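You operate a simulated robot arm through the tools that you are given. There is no shell and no other tool.

You run a simulated robot arm. Do the job below in one go: nothing can be reset, and whatever is moved stays where it is left.

TASK
Fit the card's side rail, slide the wedge home, shut both toggle clamps.
Fine: the rail whose height the mould card names, its foot toward the clamps; nothing falls.

The check looks at the end state, three seconds after you hand in, the way a careful person would. Anything else that was tipped, shoved, dropped, spilled or broken makes it a failure.

THE ROBOT
A 6-joint arm with a two-finger parallel gripper, fixed in place. Base frame: the origin is at the foot of the arm, x ahead of it, y to its left, z up. Readings come in mm, degrees, newtons and seconds.
With the tool pointing down near the work surface it reaches from about 260 to 660 mm from the base axis. Its first joint turns from -66.0 to 66.0 degrees. Payload 2.9 kg.
Tool frame: the origin (TCP) lies between the finger pads and is the grasp point; the fingertips stand 30 mm ahead of it; z points along the fingers, y is the line along which they close. Largest opening 110 mm; finger width 20, thickness 10; the body of the gripper, 48 by 112 mm, starts 55 mm behind the TCP.
Orientation is that of the tool frame in the base frame, as a unit quaternion [x, y, z, w]. With the fingers straight down and closing along the base's y, the tool's x points along the base's -x, its y along +y and its z along -z.

THE INTERFACE
- The arm moves only by the tool move_arm. Its argument "rows" is a list of rows, each an object (a shift or turn left out is 0, a gripper value left out holds the last) with "fingers": the closure, from 0 (fully open) to 1 (shut); "offset": the shift along the base's x, y, z in m, a list of three; "turn": the turn, a rotation vector about the base's x, y, z in degrees, a list of three. In form: [{"fingers": fingers, "offset": [x, y, z], "turn": [ax, ay, az]}, ...]. A call has 1 to 20 rows; each row shifts and turns the commanded pose from where the row before left it. Each row takes 0.2 s and may step no farther than 50 mm and 8.6 degrees from the row before; otherwise, or with a gripper value out of range, the whole call is refused. A pose out of reach is approached as far as the arm can. The call stops where the force on the tool passes 90 N (or 10 N more than at its start, if that is more) or the arm is blocked; 0.2 s more then pass. The fingers move at their own pace (about 108 mm/s each) and stop on an object; they squeeze with about 42 N. The grip force told is the motor's: it shows also when the fingers shut on nothing. Time passes only in rows, and 0.2 s behind the last, so rows that do not move let the fingers close. The reply holds the time, the measured pose of the TCP, the force on the tool along the base axes, the opening and the grip force, in the units named above and with some noise, with the torque about the TCP (base axes, N m) and any sound that the robot's microphone picked up, and new pictures: "pictures" is both (left out), scene, wrist or none.
- Cameras (640 x 400 px; columns grow to the right, rows downward): "scene" is fixed at [55.1, 433.8, 1389.8]; the picture's right is [-0.86, -0.52, 0.00], its down [-0.27, 0.44, -0.86] and it looks along [0.44, -0.73, -0.51] (base axes); focal length 309 px, centre (320, 200). "wrist" rides on the gripper at [72, 17, -103] in the tool frame; the picture's right is [-0.23, 0.97, 0.00], its down [-0.76, -0.18, -0.62] and it looks along [-0.61, -0.14, 0.78] (tool axes); focal length 222 px, centre (320, 200). There is no depth. A picture from a camera that has moved, and an enlarged one, comes with that camera's place and axes in the base frame and with its lens. The place of the scene camera against the robot may be out by one fixed shift of up to 25 mm in any direction.
- inspect(camera, box): a new picture of the part [left, top, right, bottom] of that camera's present view, enlarged. No time passes.
- close_job(): hands the job in; it is judged then, once.

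Places have to be worked out from the pictures, the camera data and where the tool is seen. Open the gripper and draw the arm clear of the work before you hand the job in, unless the task says otherwise.

The tools are called after "Call:" as a command line: name --argument value ..., lists and objects as JSON in quotes. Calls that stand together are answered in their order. move_arm: Moves the arm, as the interface text tells. Its arguments: {"type":"object","properties":{"rows":{"type":"array","items":{"type":"object","properties":{"fingers":{"type":"number"},"offset":{"type":"array","items":{"type":"number"}},"turn":{"type":"array","items":{"type":"number"}}}}},"pictures":{"type":"string","enum":["both","scene","wrist","none"]}},"required":["rows"]} The other tools are called the same way: inspect (camera, box) takes an enlarged picture of a part of a camera's view; close_job () hands the job in.

At the start:

```text
t: 0.0
tcp_pos: [384.6, 92.7, 1256.1]
ee_rot: [0.0, 1.0, 0.001, 0.0]
wrist_force: [-0.9, -0.1, 0.2]
ft_torque: [-0.01, 0.02, -0.02]
gripper_width: 110.3
finger_force: 0.0
```

scene: 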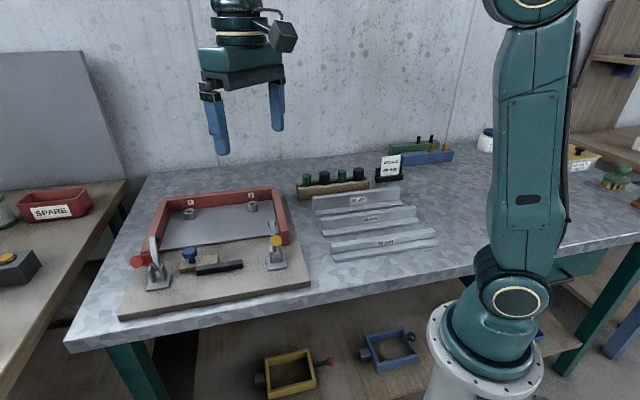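
wrist: 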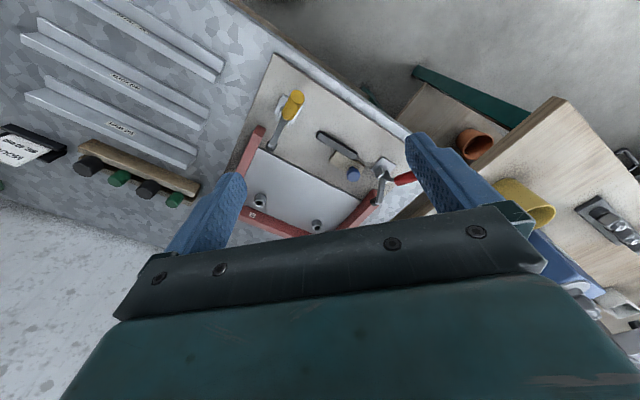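

I begin by looking closely at the card, the rails, and the mould with its clamps and wedge.

Call:
inspect --camera "scene" --box '[360, 140, 440, 190]'

Call:
inspect --camera "scene" --box '[110, 180, 320, 320]'

Call:
inspect --camera "scene" --box '[290, 170, 450, 270]'

Call:
inspect --camera "wrist" --box '[0, 0, 230, 200]'

Call:
inspect --camera "wrist" --box '[220, 50, 440, 240]'

```text
8.00 times, centred on (400, 165) of scene
camera zoom: at [55.1, 433.8, 1389.8], right [-0.86, -0.52, 0.0], down [-0.27, 0.44, -0.86], along [0.44, -0.73, -0.51], focal length 2472 px, centre (-320, 480)
```

zoom: 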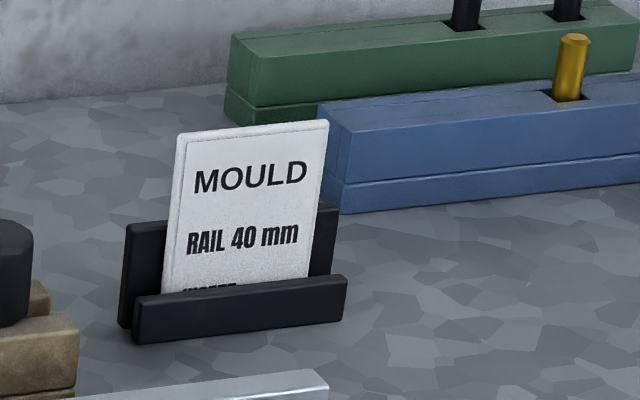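

```text
2.86 times, centred on (215, 250) of scene
camera zoom: at [55.1, 433.8, 1389.8], right [-0.86, -0.52, 0.0], down [-0.27, 0.44, -0.86], along [0.44, -0.73, -0.51], focal length 883 px, centre (620, 57)
```

zoom: 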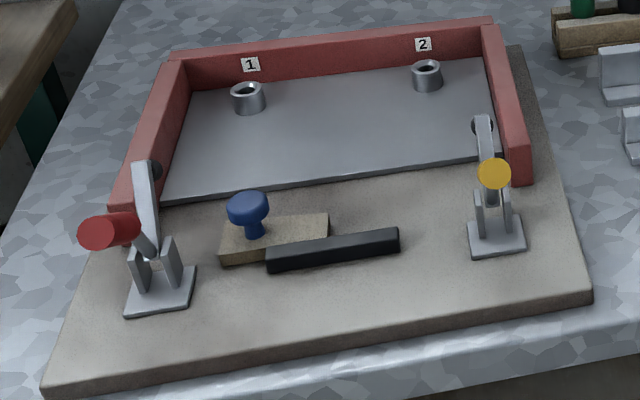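

```text
4.00 times, centred on (370, 220) of scene
camera zoom: at [55.1, 433.8, 1389.8], right [-0.86, -0.52, 0.0], down [-0.27, 0.44, -0.86], along [0.44, -0.73, -0.51], focal length 1236 px, centre (120, 120)
```

zoom: 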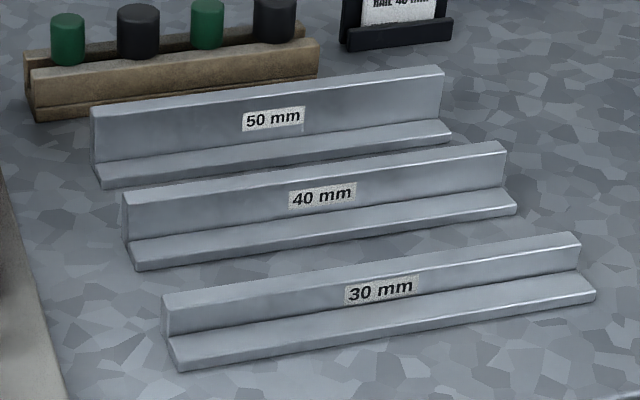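

```text
2.00 times, centred on (115, 100) of wrist
camera zoom: at [311.2, 108.1, 1360.2], right [0.23, 0.97, 0.0], down [0.76, -0.18, 0.62], along [0.61, -0.14, -0.78], focal length 444 px, centre (730, 400)
```

zoom: 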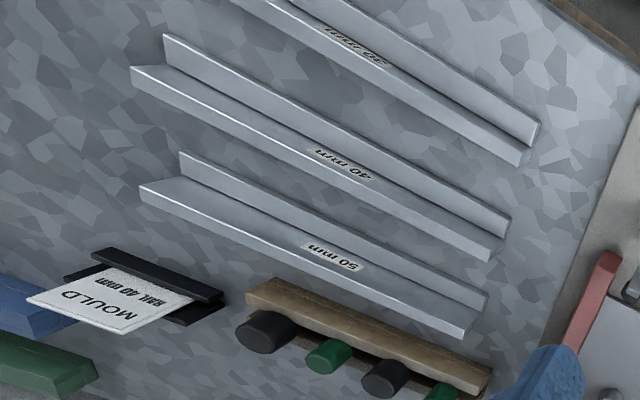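

```text
2.11 times, centred on (330, 145) of wrist
camera zoom: at [311.2, 108.1, 1360.2], right [0.23, 0.97, 0.0], down [0.76, -0.18, 0.62], along [0.61, -0.14, -0.78], focal length 468 px, centre (299, 316)
```

zoom: 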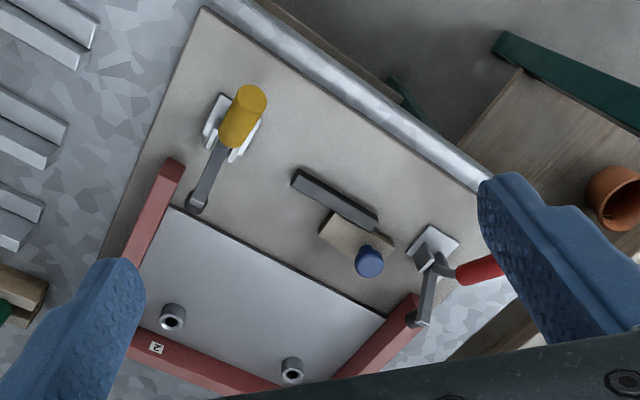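

The card asks for the 40 mm rail, which is the middle one of the three. I move the arm toward the middle of the bench for a second wrist view, so I can triangulate places and heights.

Call:
move_arm --rows '[{"offset": [0, -0.04, -0.015]}, {"offset": [0, -0.04, -0.015]}, {"offset": [0, -0.04, -0.015]}, {"offset": [0, -0.04, -0.015]}, {"offset": [0, -0.04, -0.015]}, {"offset": [0, -0.04, -0.015]}, {}]' --pictures "both"

```text
t: 1.6
tcp_pos: [386.0, -149.7, 1165.9]
ee_rot: [0.0, 1.0, 0.0, 0.001]
wrist_force: [0.6, 0.0, -0.2]
ft_torque: [-0.01, 0.01, 0.01]
gripper_width: 110.0
finger_force: 0.1
camera wrist: at [312.2, -132.8, 1269.7], right [0.23, 0.97, 0.0], down [0.76, -0.18, 0.62], along [0.61, -0.14, -0.78], focal length 222 px, centre (320, 200)
```

scene: 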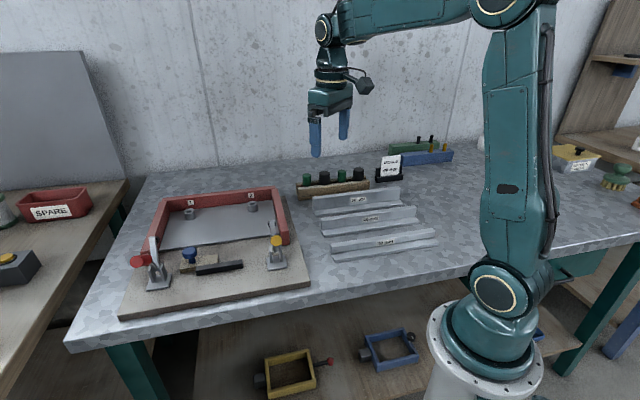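
wrist: 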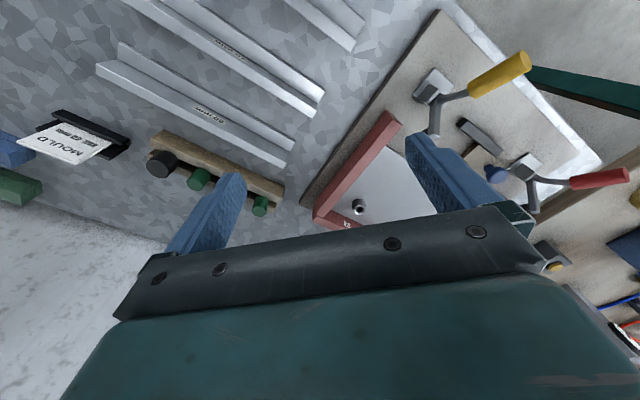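

Call:
inspect --camera "wrist" --box '[80, 0, 400, 200]'

Call:
inspect --camera "wrist" --box '[300, 0, 640, 230]'

```text
2.00 times, centred on (240, 100) of wrist
camera zoom: at [312.2, -132.8, 1269.7], right [0.23, 0.97, 0.0], down [0.76, -0.18, 0.62], along [0.61, -0.14, -0.78], focal length 444 px, centre (480, 400)
```

zoom: 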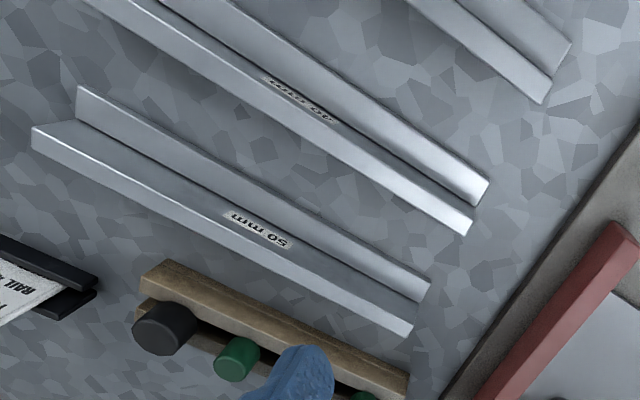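

```text
1.74 times, centred on (470, 115) of wrist
camera zoom: at [312.2, -132.8, 1269.7], right [0.23, 0.97, 0.0], down [0.76, -0.18, 0.62], along [0.61, -0.14, -0.78], focal length 386 px, centre (59, 348)
```

zoom: 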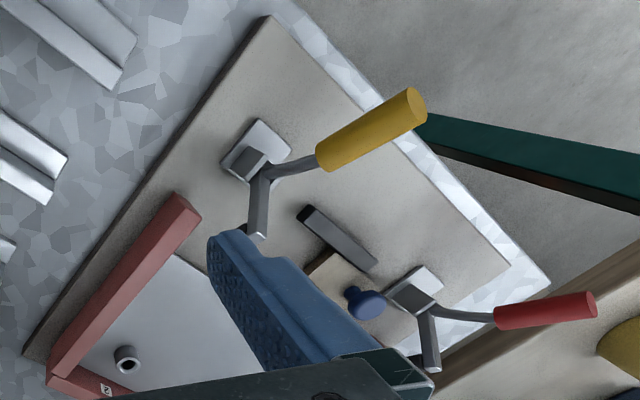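

Triangulating the two wrist views puts the board top near z≈894, with the mould front at roughly 45° to the base axes and the 40 mm rail around (319,-259). I turn the tool to line up with the mould and take a closer view over the clamps.

Call:
move_arm --rows '[{"offset": [0.013, 0.031, -0.01], "turn": [0, 0, 7]}, {"offset": [0.013, 0.031, -0.01], "turn": [0, 0, 7]}, {"offset": [0.013, 0.031, -0.01], "turn": [0, 0, 7]}, {"offset": [0.013, 0.031, -0.01], "turn": [0, 0, 7]}, {"offset": [0.013, 0.031, -0.01], "turn": [0, 0, 7]}, {"offset": [0.013, 0.031, -0.01], "turn": [0, 0, 7]}, {}]' --pictures "both"

```text
t: 3.2
tcp_pos: [465.0, 38.2, 1103.1]
ee_rot: [-0.359, 0.933, 0.0, 0.0]
wrist_force: [1.0, -0.3, 0.2]
ft_torque: [-0.01, 0.0, -0.01]
gripper_width: 110.2
finger_force: 0.1
camera wrist: at [398.8, 1.4, 1207.6], right [-0.48, 0.88, 0.0], down [0.68, 0.38, 0.62], along [0.55, 0.3, -0.78], focal length 222 px, centre (320, 200)
```

scene: 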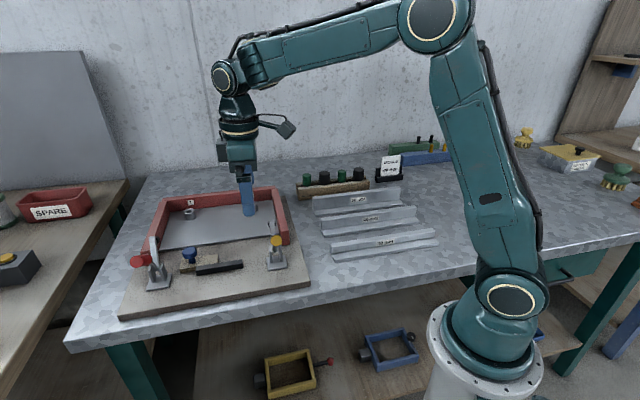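
wrist: 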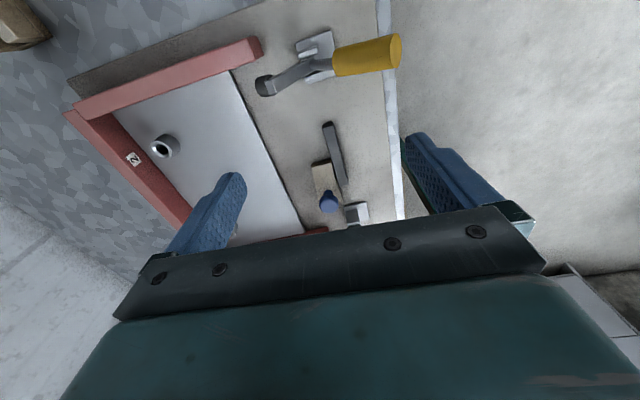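

Call:
inspect --camera "wrist" --box '[230, 10, 420, 130]'

Call:
inspect --camera "wrist" --box '[240, 110, 420, 240]'

```text
3.33 times, centred on (325, 70) of wrist
camera zoom: at [398.8, 1.4, 1207.6], right [-0.48, 0.88, 0.0], down [0.68, 0.38, 0.62], along [0.55, 0.3, -0.78], focal length 740 px, centre (303, 633)
```

zoom: 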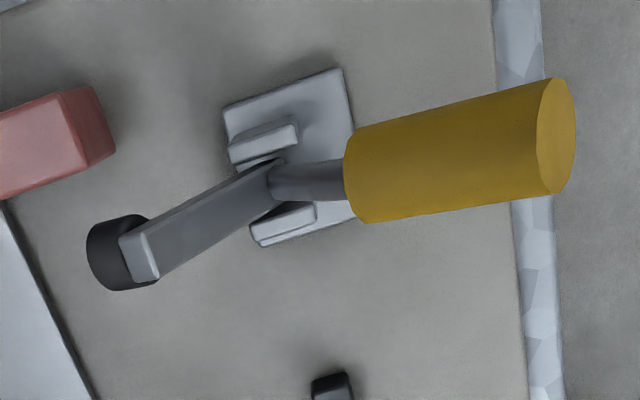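

```text
3.08 times, centred on (330, 175) of wrist
camera zoom: at [398.8, 1.4, 1207.6], right [-0.48, 0.88, 0.0], down [0.68, 0.38, 0.62], along [0.55, 0.3, -0.78], focal length 684 px, centre (289, 277)
```

zoom: 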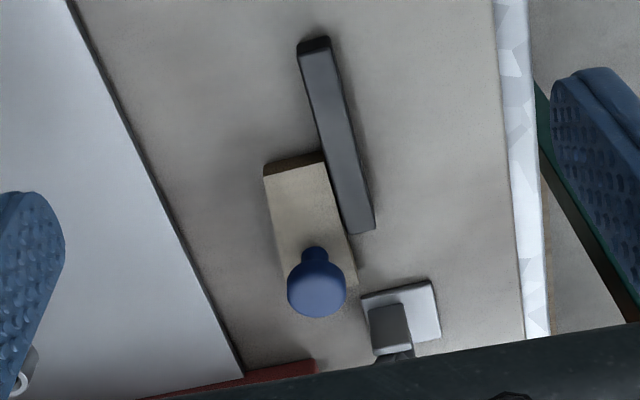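

Call:
inspect --camera "scene" --box '[120, 225, 184, 300]'

Call:
inspect --camera "scene" --box '[250, 215, 310, 285]'

Call:
inspect --camera "scene" --box '[170, 235, 260, 290]'

```text
5.33 times, centred on (152, 262) of scene
camera zoom: at [55.1, 433.9, 1389.8], right [-0.86, -0.52, 0.0], down [-0.27, 0.44, -0.86], along [0.44, -0.73, -0.51], focal length 1648 px, centre (1216, -133)
```

zoom: 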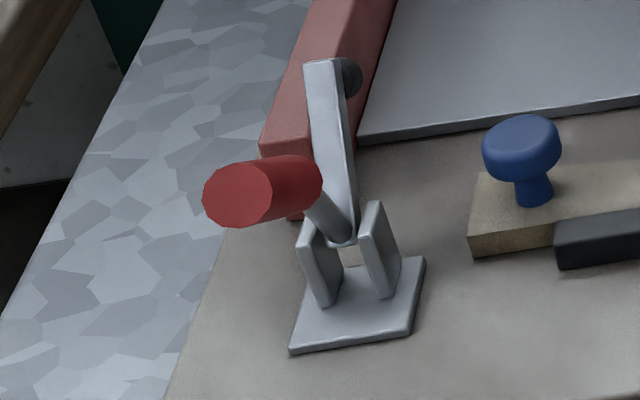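

```text
5.71 times, centred on (280, 250) of scene
camera zoom: at [55.1, 433.9, 1389.8], right [-0.86, -0.52, 0.0], down [-0.27, 0.44, -0.86], along [0.44, -0.73, -0.51], focal length 1766 px, centre (549, -86)
```

zoom: 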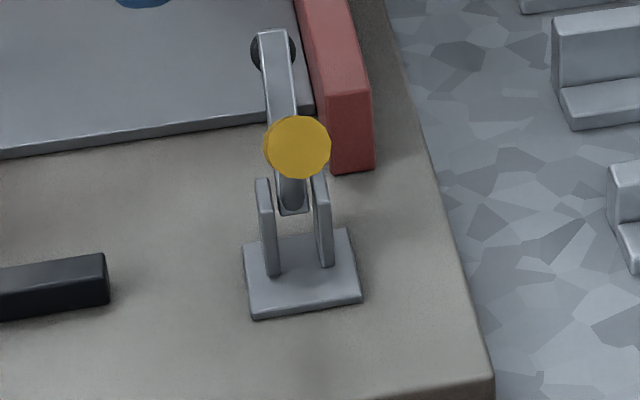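

```text
7.11 times, centred on (215, 262) of scene
camera zoom: at [55.1, 433.9, 1389.8], right [-0.86, -0.52, 0.0], down [-0.27, 0.44, -0.86], along [0.44, -0.73, -0.51], focal length 2197 px, centre (1067, -244)
```

zoom: 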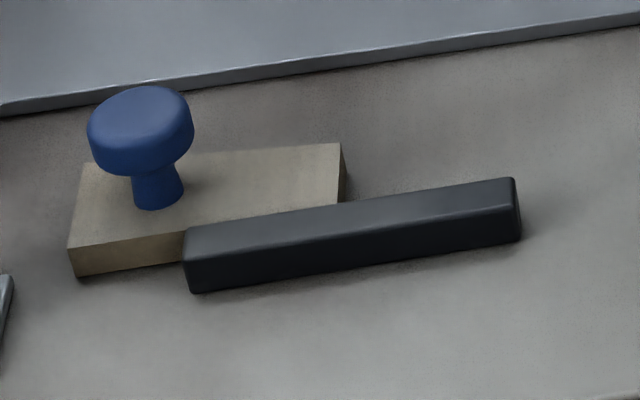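

The wedge is thick at the knob end and thin toward the yellow clamp, so it has to slide toward yellow along the black bar. Next I go above the 40 mm rail for a closer look at its place and shape.

Call:
move_arm --rows '[{"offset": [-0.018, -0.037, 0]}, {"offset": [-0.018, -0.037, 0]}, {"offset": [-0.018, -0.037, 0]}, {"offset": [-0.018, -0.037, 0]}, {"offset": [-0.018, -0.037, -0.01]}, {"offset": [-0.018, -0.037, -0.01]}, {"offset": [-0.018, -0.037, -0.01]}, {"offset": [-0.018, -0.037, -0.01]}, {}]' --pictures "both"

Call:
inspect --camera "wrist" --box '[200, 20, 440, 170]'

```text
t: 5.2
tcp_pos: [316.3, -258.6, 1066.5]
ee_rot: [-0.358, 0.934, 0.001, 0.0]
wrist_force: [0.7, -0.5, 0.2]
ft_torque: [0.01, 0.01, 0.02]
gripper_width: 110.0
finger_force: 0.1
camera wrist: at [250.8, -296.4, 1171.0], right [-0.48, 0.88, 0.0], down [0.68, 0.38, 0.62], along [0.55, 0.3, -0.78], focal length 222 px, centre (320, 200)
```

scene: 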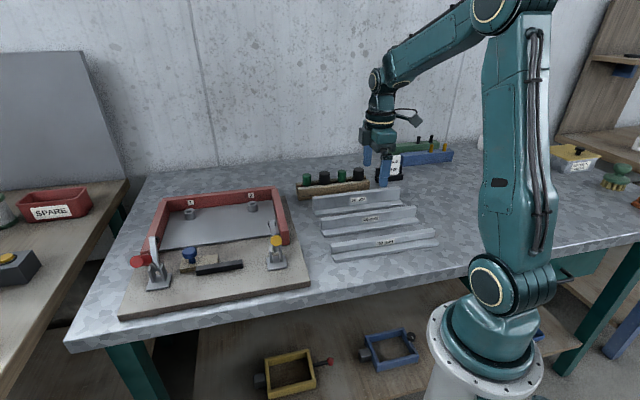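
wrist: 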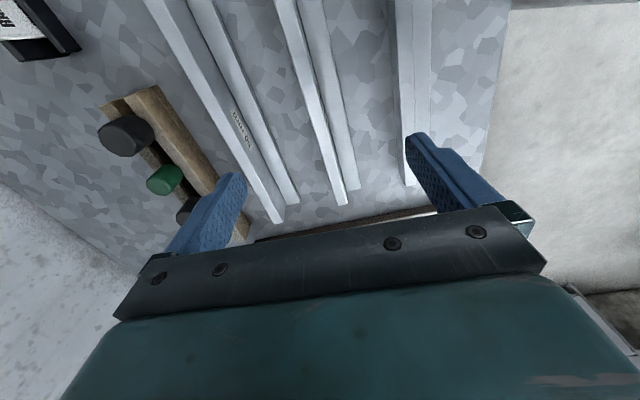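

```text
2.67 times, centred on (320, 95) of wrist
camera zoom: at [250.8, -296.4, 1171.0], right [-0.48, 0.88, 0.0], down [0.68, 0.38, 0.62], along [0.55, 0.3, -0.78], focal length 592 px, centre (320, 480)
```

zoom: 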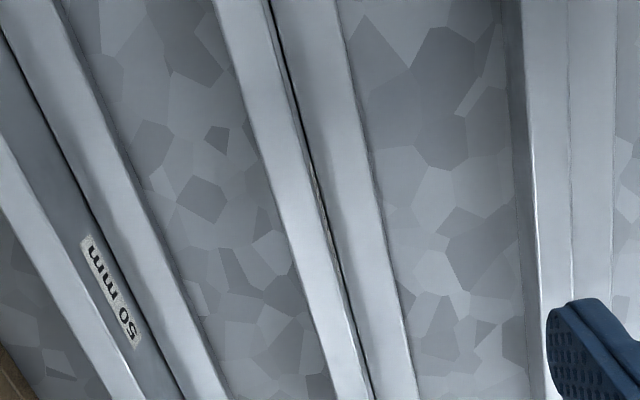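

Call:
inspect --camera "wrist" --box '[290, 150, 386, 210]'

Call:
inspect --camera "wrist" --box '[260, 0, 356, 60]'

```text
6.67 times, centred on (338, 180) of wrist
camera zoom: at [250.8, -296.4, 1171.0], right [-0.48, 0.88, 0.0], down [0.68, 0.38, 0.62], along [0.55, 0.3, -0.78], focal length 1481 px, centre (200, 333)
```

zoom: 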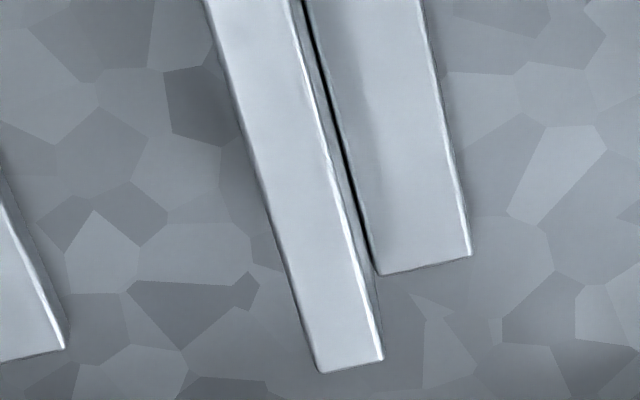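

```text
6.67 times, centred on (308, 30) of wrist
camera zoom: at [250.8, -296.4, 1171.0], right [-0.48, 0.88, 0.0], down [0.68, 0.38, 0.62], along [0.55, 0.3, -0.78], focal length 1481 px, centre (400, 1333)
```

zoom: 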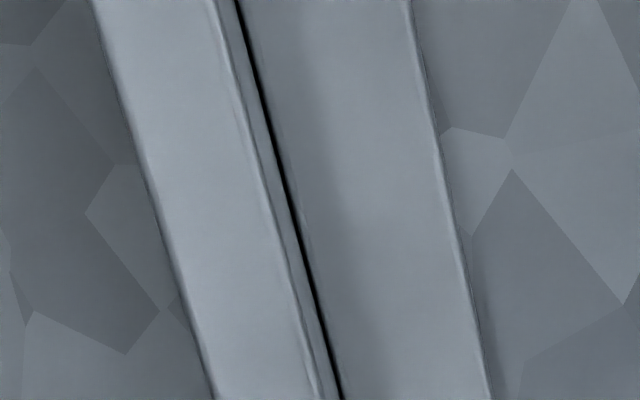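

The rail's web top sits near z≈919 at about 45° yaw, and its mould-side end is near (423,-170). I back off along the rail to see the other end and get its length and centre.

Call:
move_arm --rows '[{"offset": [-0.035, -0.035, 0]}, {"offset": [-0.035, -0.035, 0]}, {}]' --pictures "wrist"

Call:
inspect --camera "wrist" --box '[270, 0, 366, 60]'

Call:
inspect --camera "wrist" --box '[290, 100, 402, 170]'

```text
t: 6.0
tcp_pos: [247.1, -330.5, 1066.2]
ee_rot: [-0.358, 0.934, 0.0, -0.001]
wrist_force: [-0.7, 0.7, 0.1]
ft_torque: [0.01, 0.0, 0.0]
gripper_width: 109.9
finger_force: 0.2
camera wrist: at [181.8, -367.7, 1169.7], right [-0.48, 0.88, 0.0], down [0.68, 0.38, 0.62], along [0.55, 0.3, -0.78], focal length 222 px, centre (320, 200)
```

wrist: 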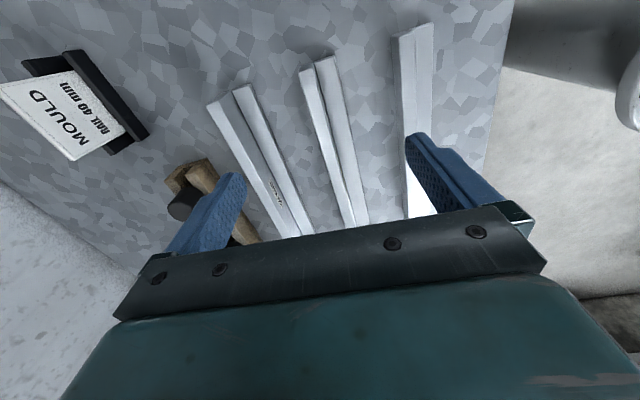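

```text
6.67 times, centred on (318, 30) of wrist
camera zoom: at [181.8, -367.7, 1169.7], right [-0.48, 0.88, 0.0], down [0.68, 0.38, 0.62], along [0.55, 0.3, -0.78], focal length 1481 px, centre (333, 1333)
```

zoom: 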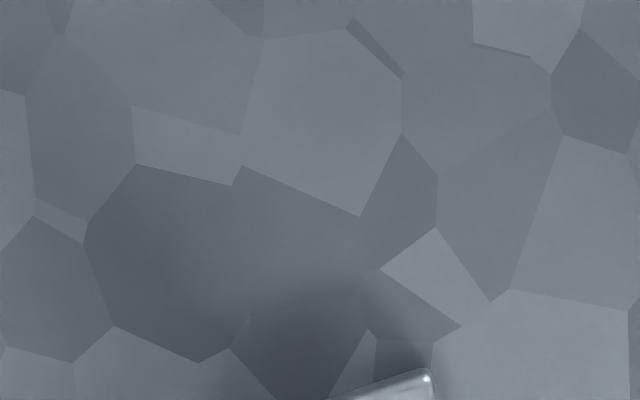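

```text
5.71 times, centred on (346, 135) of wrist
camera zoom: at [181.8, -367.7, 1169.7], right [-0.48, 0.88, 0.0], down [0.68, 0.38, 0.62], along [0.55, 0.3, -0.78], focal length 1269 px, centre (171, 571)
```

zoom: 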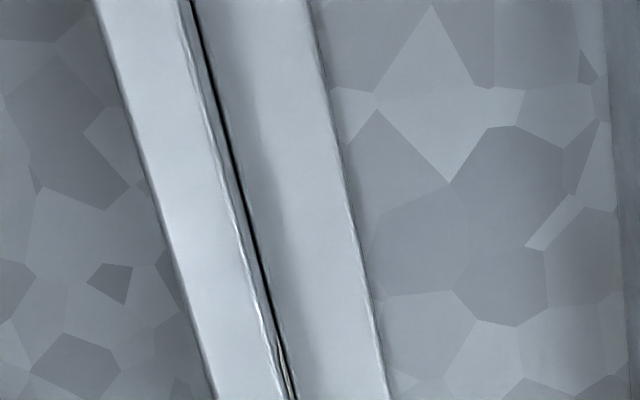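

Call:
inspect --camera "wrist" --box '[280, 40, 376, 100]'

Call:
inspect --camera "wrist" --box '[300, 165, 396, 225]'

```text
6.67 times, centred on (328, 70) of wrist
camera zoom: at [181.8, -367.7, 1169.7], right [-0.48, 0.88, 0.0], down [0.68, 0.38, 0.62], along [0.55, 0.3, -0.78], focal length 1481 px, centre (267, 1067)
```

zoom: 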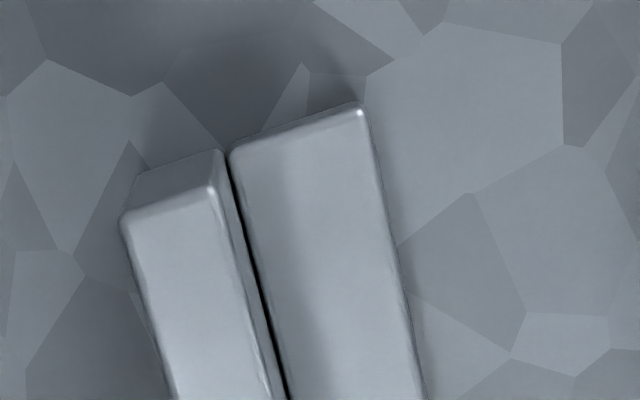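

```text
6.67 times, centred on (348, 195) of wrist
camera zoom: at [181.8, -367.7, 1169.7], right [-0.48, 0.88, 0.0], down [0.68, 0.38, 0.62], along [0.55, 0.3, -0.78], focal length 1481 px, centre (133, 233)
```

zoom: 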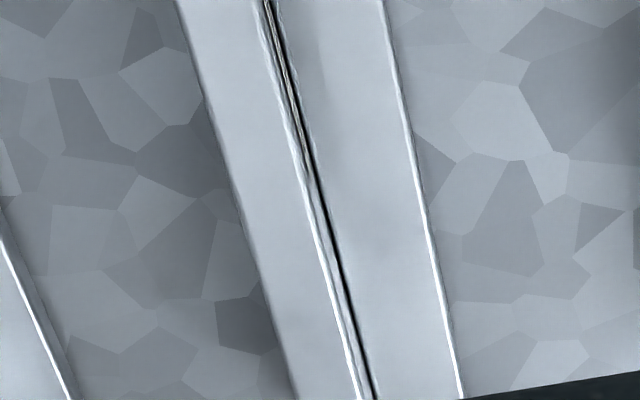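

The 40 mm rail measures 280 mm long with a web about 14 mm thick. Its web centre is (321,-264) at yaw 44.9°. Now I go back over the mould for precise measurements of the opening.

Call:
move_arm --rows '[{"offset": [0.0218, 0.0368, 0.005], "turn": [0, 0, 2.8]}, {"offset": [0.0218, 0.0368, 0.005]}, {"offset": [0.0218, 0.0368, 0.005]}, {"offset": [0.0218, 0.0368, 0.0]}, {"offset": [0.0218, 0.0368, 0.0]}, {"offset": [0.0218, 0.0368, 0.0]}, {"offset": [0.0218, 0.0368, 0.0]}, {"offset": [0.0218, 0.0368, 0.0]}, {"offset": [0.0218, 0.0368, 0.0]}, {"offset": [0.0218, 0.0368, 0.0]}, {}]' --pictures "wrist"

Call:
inspect --camera "wrist" --box '[200, 20, 344, 110]'

Call:
inspect --camera "wrist" --box '[240, 110, 384, 200]'

Call:
inspect --camera "wrist" --box '[230, 180, 374, 270]'

```text
t: 8.4
tcp_pos: [463.8, 41.9, 1078.9]
ee_rot: [-0.381, 0.924, 0.0, 0.0]
wrist_force: [-0.4, 0.1, -0.4]
ft_torque: [-0.03, -0.03, 0.03]
gripper_width: 109.8
finger_force: 0.1
camera wrist: at [400.2, 1.2, 1184.1], right [-0.52, 0.85, 0.0], down [0.67, 0.41, 0.62], along [0.53, 0.33, -0.78], focal length 222 px, centre (320, 200)
```

wrist: 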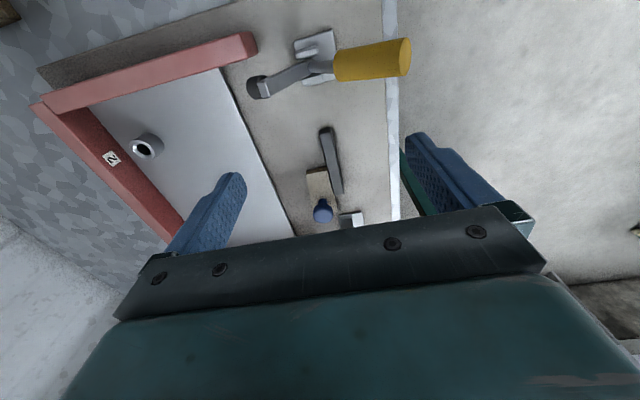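

```text
4.44 times, centred on (272, 65) of wrist
camera zoom: at [400.2, 1.2, 1184.1], right [-0.52, 0.85, 0.0], down [0.67, 0.41, 0.62], along [0.53, 0.33, -0.78], focal length 987 px, centre (533, 800)
```

zoom: 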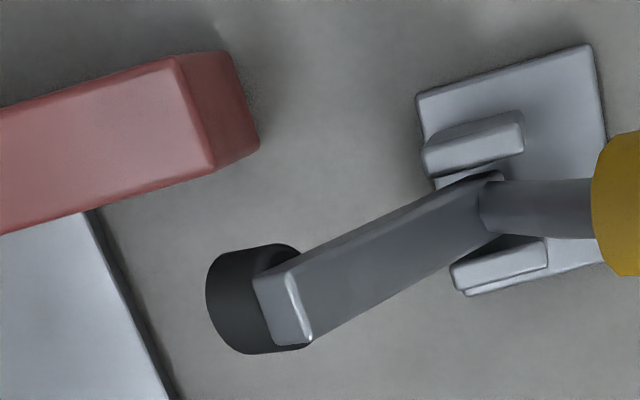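

```text
4.44 times, centred on (312, 155) of wrist
camera zoom: at [400.2, 1.2, 1184.1], right [-0.52, 0.85, 0.0], down [0.67, 0.41, 0.62], along [0.53, 0.33, -0.78], focal length 987 px, centre (356, 400)
```

zoom: 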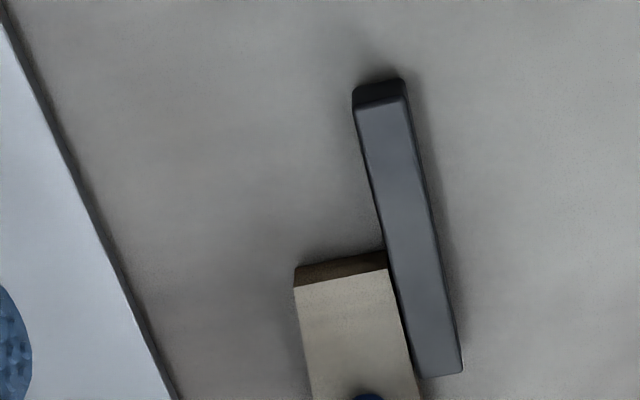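

```text
4.44 times, centred on (302, 225) of wrist
camera zoom: at [400.2, 1.2, 1184.1], right [-0.52, 0.85, 0.0], down [0.67, 0.41, 0.62], along [0.53, 0.33, -0.78], focal length 987 px, centre (400, 89)
```

zoom: 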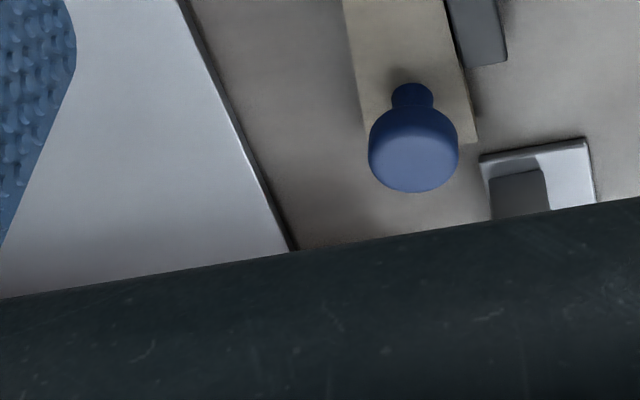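

The mould's front edge runs at about 44.6° and its arms reach about 44 mm past the plate edge. Each clamp pad appears to swing down onto the rail foot, and the handles look as if they rotate from outward-slanting to upright. I move along to view the red side.

Call:
move_arm --rows '[{"offset": [0.035, 0.034, 0.005]}, {"offset": [0.035, 0.034, 0.005]}, {"offset": [0.035, 0.034, 0.005]}, {}]' --pictures "both"

Call:
inspect --camera "wrist" --box '[200, 40, 360, 140]'

Call:
inspect --camera "wrist" --box '[240, 110, 400, 210]'

Call:
inspect --camera "wrist" --box '[280, 0, 440, 100]'

```text
t: 9.4
tcp_pos: [572.9, 144.1, 1098.6]
ee_rot: [-0.381, 0.925, 0.0, 0.0]
wrist_force: [-0.1, -0.2, 0.0]
ft_torque: [0.0, 0.01, 0.02]
gripper_width: 110.1
finger_force: 0.0
camera wrist: at [508.2, 104.7, 1202.4], right [-0.52, 0.85, 0.0], down [0.67, 0.41, 0.62], along [0.53, 0.33, -0.78], focal length 222 px, centre (320, 200)
```

scene: 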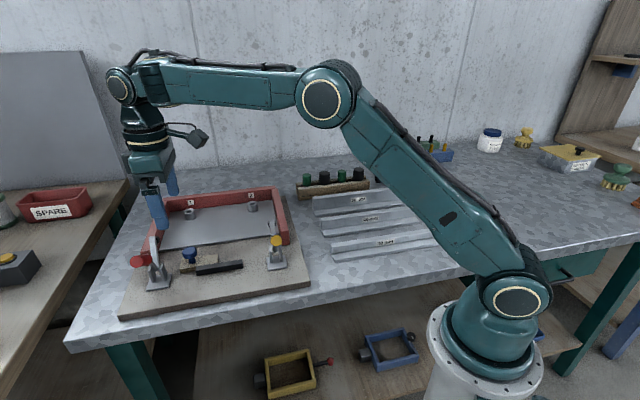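
wrist: 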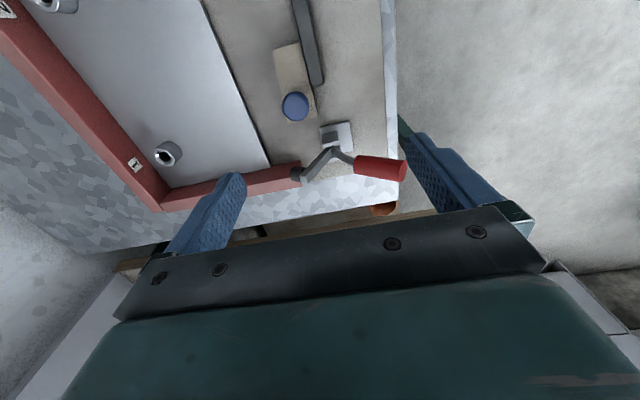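

```text
4.00 times, centred on (280, 90) of wrist
camera zoom: at [508.2, 104.7, 1202.4], right [-0.52, 0.85, 0.0], down [0.67, 0.41, 0.62], along [0.53, 0.33, -0.78], focal length 888 px, centre (480, 640)
```

zoom: 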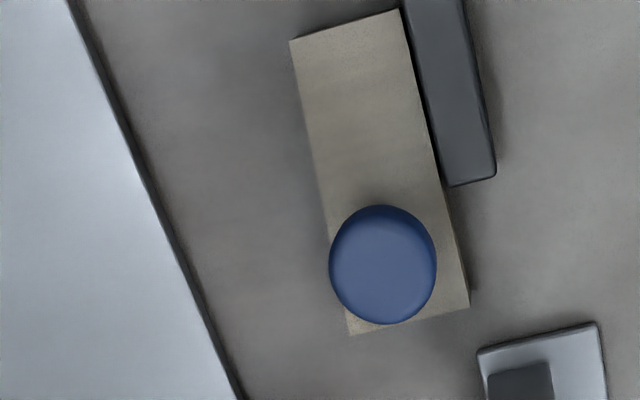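

```text
4.00 times, centred on (320, 160) of wrist
camera zoom: at [508.2, 104.7, 1202.4], right [-0.52, 0.85, 0.0], down [0.67, 0.41, 0.62], along [0.53, 0.33, -0.78], focal length 888 px, centre (320, 360)
```

zoom: 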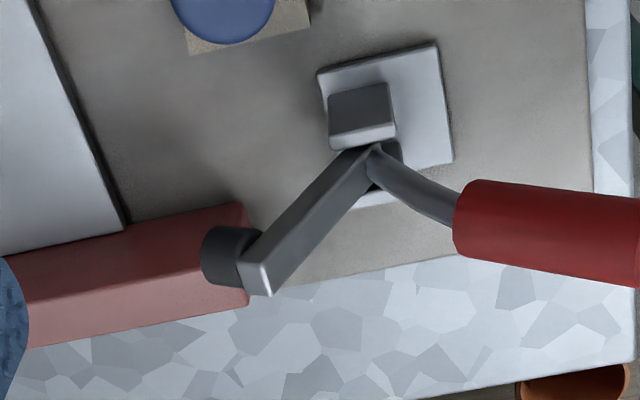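

```text
4.00 times, centred on (360, 50) of wrist
camera zoom: at [508.2, 104.7, 1202.4], right [-0.52, 0.85, 0.0], down [0.67, 0.41, 0.62], along [0.53, 0.33, -0.78], focal length 888 px, centre (160, 800)
```

zoom: 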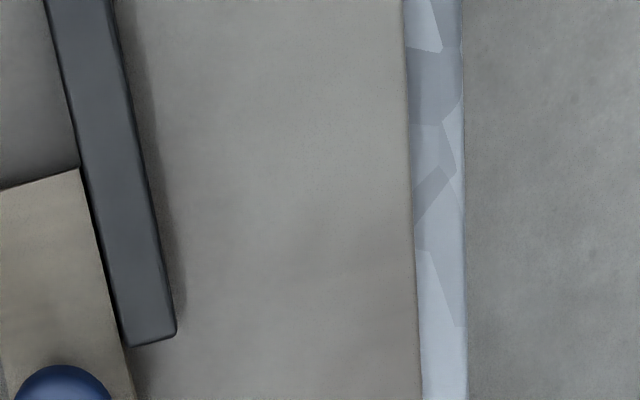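

Call:
inspect --camera "wrist" --box '[284, 110, 380, 190]'

Call:
inspect --camera "wrist" --box '[330, 130, 426, 190]'

Call:
inspect --camera "scene" --box '[254, 225, 302, 285]'

Call:
inspect --camera "scene" --box '[126, 230, 182, 300]'

```text
5.00 times, centred on (332, 150) of wrist
camera zoom: at [508.2, 104.7, 1202.4], right [-0.52, 0.85, 0.0], down [0.67, 0.41, 0.62], along [0.53, 0.33, -0.78], focal length 1111 px, centre (260, 450)
```

zoom: 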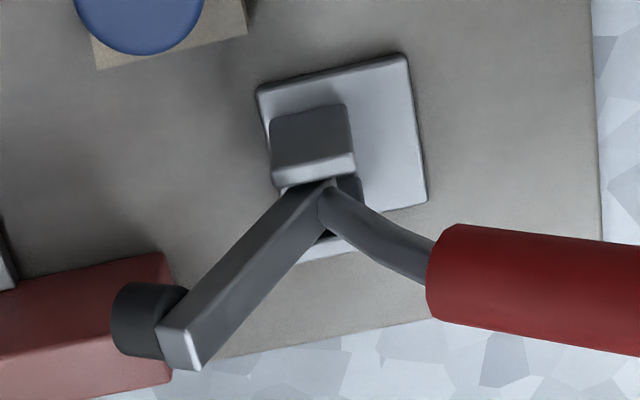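

```text
6.67 times, centred on (378, 160) of wrist
camera zoom: at [508.2, 104.7, 1202.4], right [-0.52, 0.85, 0.0], down [0.67, 0.41, 0.62], along [0.53, 0.33, -0.78], focal length 1481 px, centre (-67, 467)
```

zoom: 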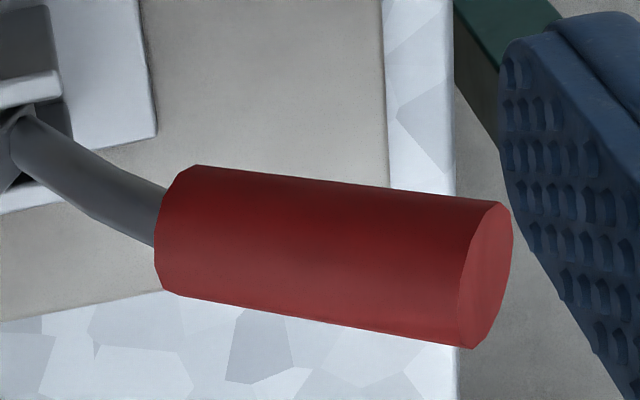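

```text
6.67 times, centred on (278, 255) of scene
camera zoom: at [55.1, 433.9, 1389.8], right [-0.86, -0.52, 0.0], down [-0.27, 0.44, -0.86], along [0.44, -0.73, -0.51], focal length 2060 px, centre (600, -167)
```

zoom: 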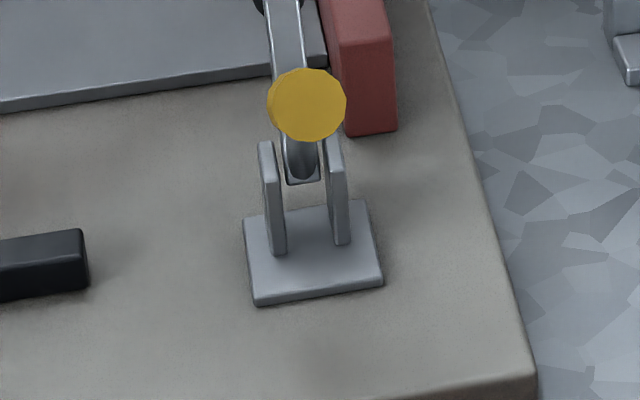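

```text
5.71 times, centred on (154, 265) of scene
camera zoom: at [55.1, 433.9, 1389.8], right [-0.86, -0.52, 0.0], down [-0.27, 0.44, -0.86], along [0.44, -0.73, -0.51], focal length 1766 px, centre (1269, -171)
```

zoom: 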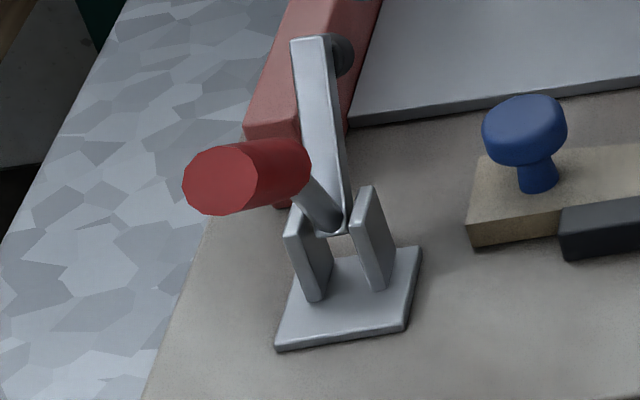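

I have the mould geometry. The opening is about 292 mm wide centred between the clamps, and the wedge's thick corner is about 49 mm outside the plate edge. I aim to put the rail web about 8 mm off the plate so the foot lies under the pads. Now I move above the 40 mm rail.

Call:
move_arm --rows '[{"offset": [-0.021, -0.034, 0], "fingers": 0.5}, {"offset": [-0.021, -0.034, 0]}, {"offset": [-0.021, -0.034, 0]}, {"offset": [-0.021, -0.034, 0]}, {"offset": [-0.021, -0.034, 0]}, {"offset": [-0.021, -0.034, 0]}, {"offset": [-0.021, -0.034, 0]}, {"offset": [-0.021, -0.034, -0.01]}, {"offset": [-0.021, -0.034, -0.02]}, {"offset": [-0.021, -0.034, -0.02]}, {"offset": [-0.021, -0.034, -0.02]}, {"offset": [-0.021, -0.034, -0.02]}, {}, {}]' --pictures "wrist"

```text
t: 12.4
tcp_pos: [320.9, -263.1, 1000.8]
ee_rot: [-0.381, 0.925, 0.001, 0.0]
wrist_force: [-0.1, -0.3, 1.1]
ft_torque: [0.04, 0.0, 0.01]
gripper_width: 55.1
finger_force: 0.0
camera wrist: at [256.3, -303.3, 1106.4], right [-0.53, 0.85, 0.0], down [0.67, 0.41, 0.62], along [0.53, 0.33, -0.78], focal length 222 px, centre (320, 200)
```

wrist: 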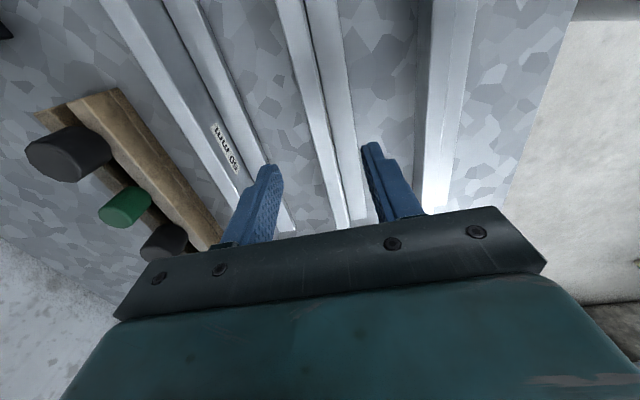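

Call:
inspect --camera "wrist" --box '[272, 104, 368, 164]'

```text
6.67 times, centred on (320, 134) of wrist
camera zoom: at [256.3, -303.3, 1106.4], right [-0.53, 0.85, 0.0], down [0.67, 0.41, 0.62], along [0.53, 0.33, -0.78], focal length 1481 px, centre (320, 640)
```

zoom: 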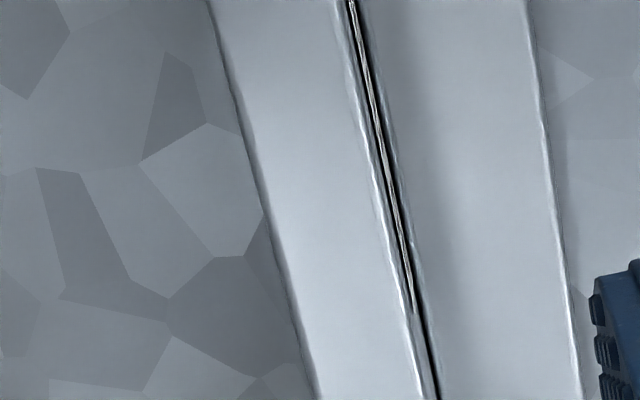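

The web centre lies right under the TCP axis. I descend so the fingertips stay just above the foot, then close on the web.

Call:
move_arm --rows '[{"offset": [0, 0, -0.02]}, {"offset": [0, 0, -0.02]}, {"offset": [0, 0, -0.02]}, {"offset": [0, 0, -0.013]}, {}, {"fingers": 1.0}, {}, {}]' --pictures "wrist"

```text
t: 14.2
tcp_pos: [320.2, -267.6, 933.0]
ee_rot: [-0.382, 0.924, 0.001, 0.0]
wrist_force: [0.0, 0.1, 0.3]
ft_torque: [-0.03, 0.0, 0.03]
gripper_width: 15.4
finger_force: 41.9
camera wrist: at [255.9, -307.6, 1036.6], right [-0.53, 0.85, 0.0], down [0.67, 0.41, 0.62], along [0.53, 0.33, -0.78], focal length 222 px, centre (320, 200)
```

wrist: 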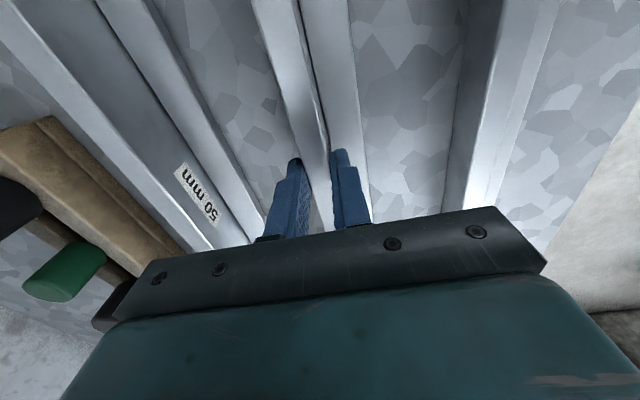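

Call:
move_arm --rows '[{}]' --pictures "none"

Call:
inspect --camera "wrist" --box '[240, 110, 400, 210]'

```text
t: 14.6
tcp_pos: [318.8, -267.3, 931.9]
ee_rot: [-0.382, 0.924, 0.0, 0.001]
wrist_force: [-0.5, -1.0, 0.0]
ft_torque: [-0.01, 0.0, -0.02]
gripper_width: 15.4
finger_force: 42.2
```

```text
4.00 times, centred on (320, 160) of wrist
camera zoom: at [255.9, -307.6, 1036.7], right [-0.53, 0.85, 0.0], down [0.67, 0.41, 0.62], along [0.53, 0.33, -0.78], focal length 888 px, centre (320, 360)
```

zoom: 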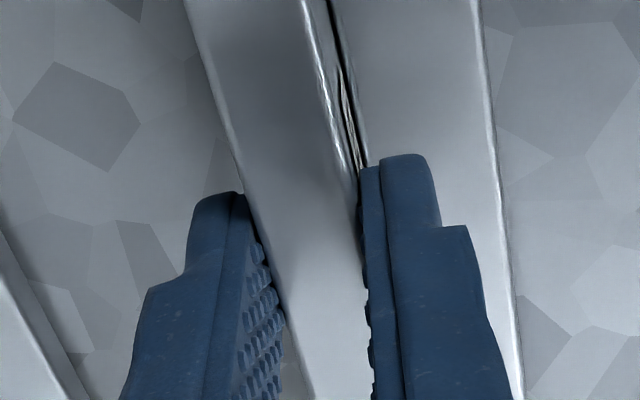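

The rail is gripped at 15.4 mm. I lift it and check that it hangs level.

Call:
move_arm --rows '[{"offset": [0, 0, 0.01]}, {"offset": [0, 0, 0.02]}, {"offset": [0, 0, 0.03]}, {"offset": [0, 0, 0.03]}, {"offset": [0, 0, 0.03]}, {}]' --pictures "both"

```text
t: 16.0
tcp_pos: [318.3, -266.6, 1054.1]
ee_rot: [-0.381, 0.925, 0.0, 0.0]
wrist_force: [-0.3, -0.1, -3.6]
ft_torque: [-0.06, -0.01, -0.04]
gripper_width: 15.3
finger_force: 41.8
camera wrist: at [255.5, -307.0, 1158.2], right [-0.53, 0.85, 0.0], down [0.67, 0.41, 0.62], along [0.53, 0.33, -0.78], focal length 222 px, centre (320, 200)
```

scene: 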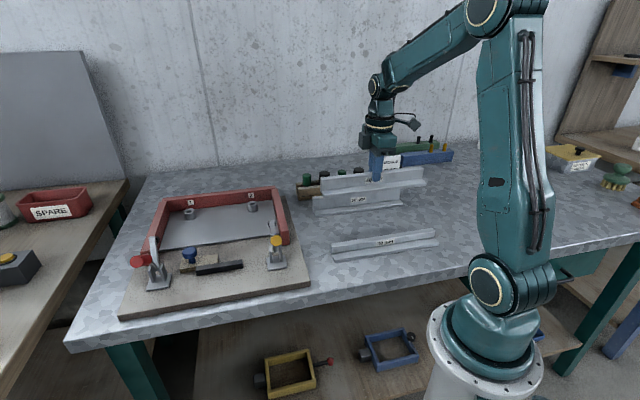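
wrist: 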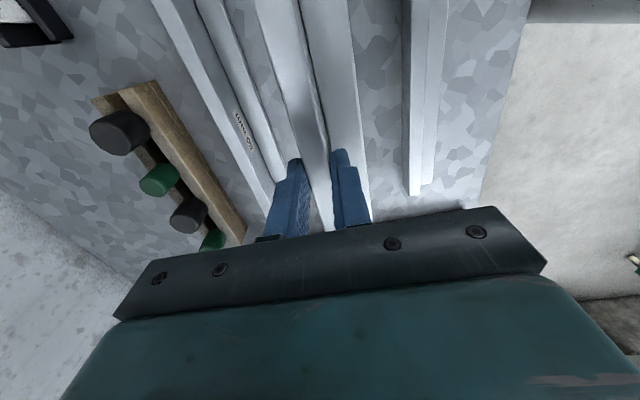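

The rail is held level and weighs about 0.37 kg. I carry it high over the board to a point above the opening, shifted a little inward so the foot will pass clear of the raised clamp pads.

Call:
move_arm --rows '[{"offset": [0, 0, 0.023]}, {"offset": [0, 0, 0.023]}, {"offset": [0.027, 0.0296, 0]}, {"offset": [0.027, 0.0296, 0]}, {"offset": [0.027, 0.0296, 0]}, {"offset": [0.027, 0.0296, 0]}, {"offset": [0.027, 0.0296, 0]}, {"offset": [0.027, 0.0296, 0]}, {"offset": [0.027, 0.0296, 0]}, {"offset": [0.027, 0.0296, 0]}, {"offset": [0.027, 0.0296, 0]}, {"offset": [0.027, 0.0296, 0]}, {}, {}]' --pictures "both"

```text
t: 19.0
tcp_pos: [592.6, 32.2, 1097.9]
ee_rot: [-0.381, 0.925, 0.0, 0.0]
wrist_force: [-0.5, 0.6, -2.7]
ft_torque: [0.03, 0.0, -0.02]
gripper_width: 15.6
finger_force: 42.1
camera wrist: at [529.1, -7.7, 1202.4], right [-0.52, 0.85, 0.0], down [0.67, 0.41, 0.62], along [0.53, 0.33, -0.78], focal length 222 px, centre (320, 200)
```

scene: 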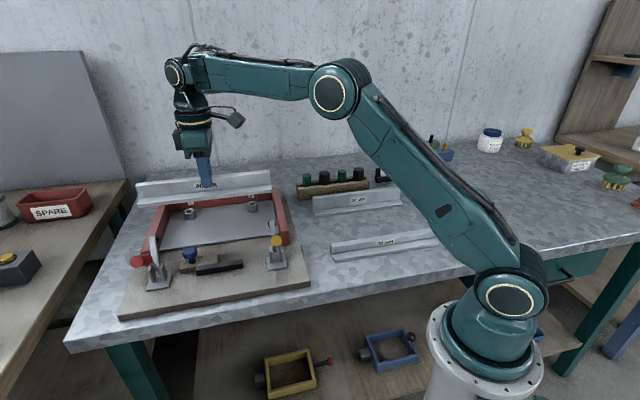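
wrist: 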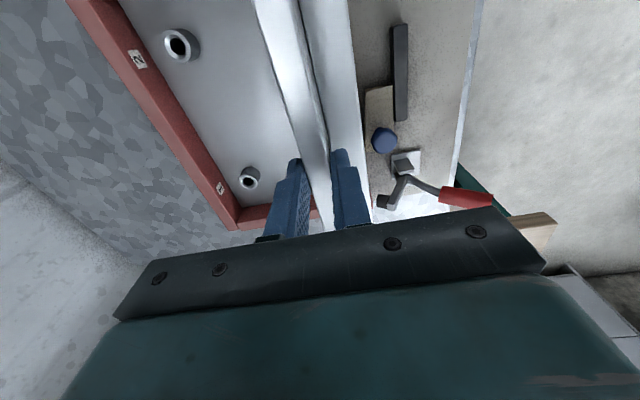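

I correct a few millimetres and lower to just above the wall tops to check the alignment.

Call:
move_arm --rows '[{"offset": [-0.0045, -0.003, -0.02]}, {"offset": [0, 0, -0.025]}, {"offset": [0, 0, -0.025]}, {"offset": [0, 0, -0.018]}, {}, {}]' --pictures "both"

Call:
inspect --camera "scene" --box '[110, 170, 310, 295]'

Call:
inspect --camera "wrist" --box '[220, 0, 380, 100]'

```text
t: 20.4
tcp_pos: [584.5, 27.9, 1009.5]
ee_rot: [-0.381, 0.925, -0.001, 0.0]
wrist_force: [-0.5, -0.4, -2.6]
ft_torque: [-0.03, 0.0, 0.03]
gripper_width: 15.6
finger_force: 41.7
camera wrist: at [520.3, -12.5, 1114.7], right [-0.53, 0.85, 0.0], down [0.67, 0.41, 0.62], along [0.53, 0.33, -0.78], focal length 222 px, centre (320, 200)
```

scene: 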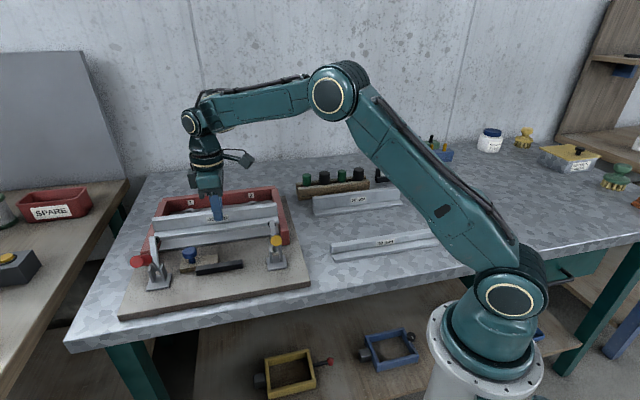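
wrist: 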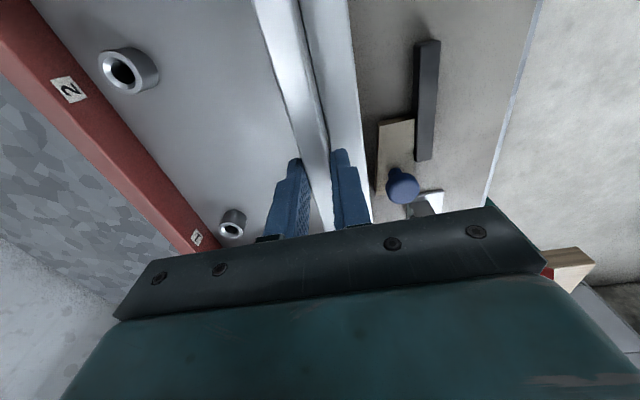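

```text
3.20 times, centred on (210, 232) of scene
camera zoom: at [55.2, 433.8, 1389.8], right [-0.86, -0.52, 0.0], down [-0.27, 0.44, -0.86], along [0.44, -0.73, -0.51], focal length 989 px, centre (672, 96)
```

zoom: 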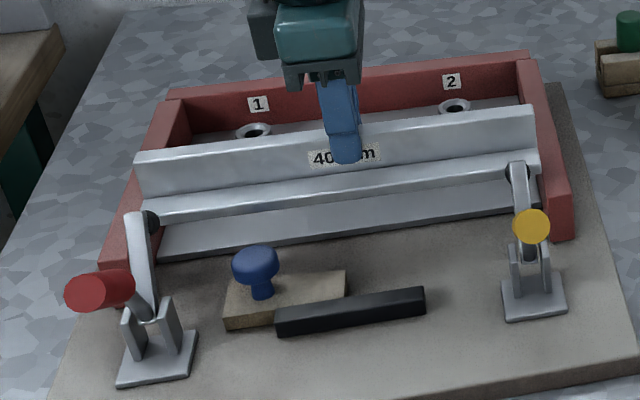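

```text
4.00 times, centred on (300, 50) of wrist
camera zoom: at [520.3, -12.5, 1114.7], right [-0.53, 0.85, 0.0], down [0.67, 0.41, 0.62], along [0.53, 0.33, -0.78], focal length 888 px, centre (400, 800)
```

zoom: 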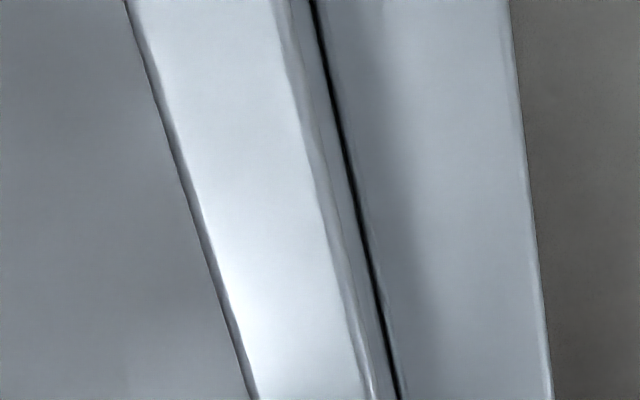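

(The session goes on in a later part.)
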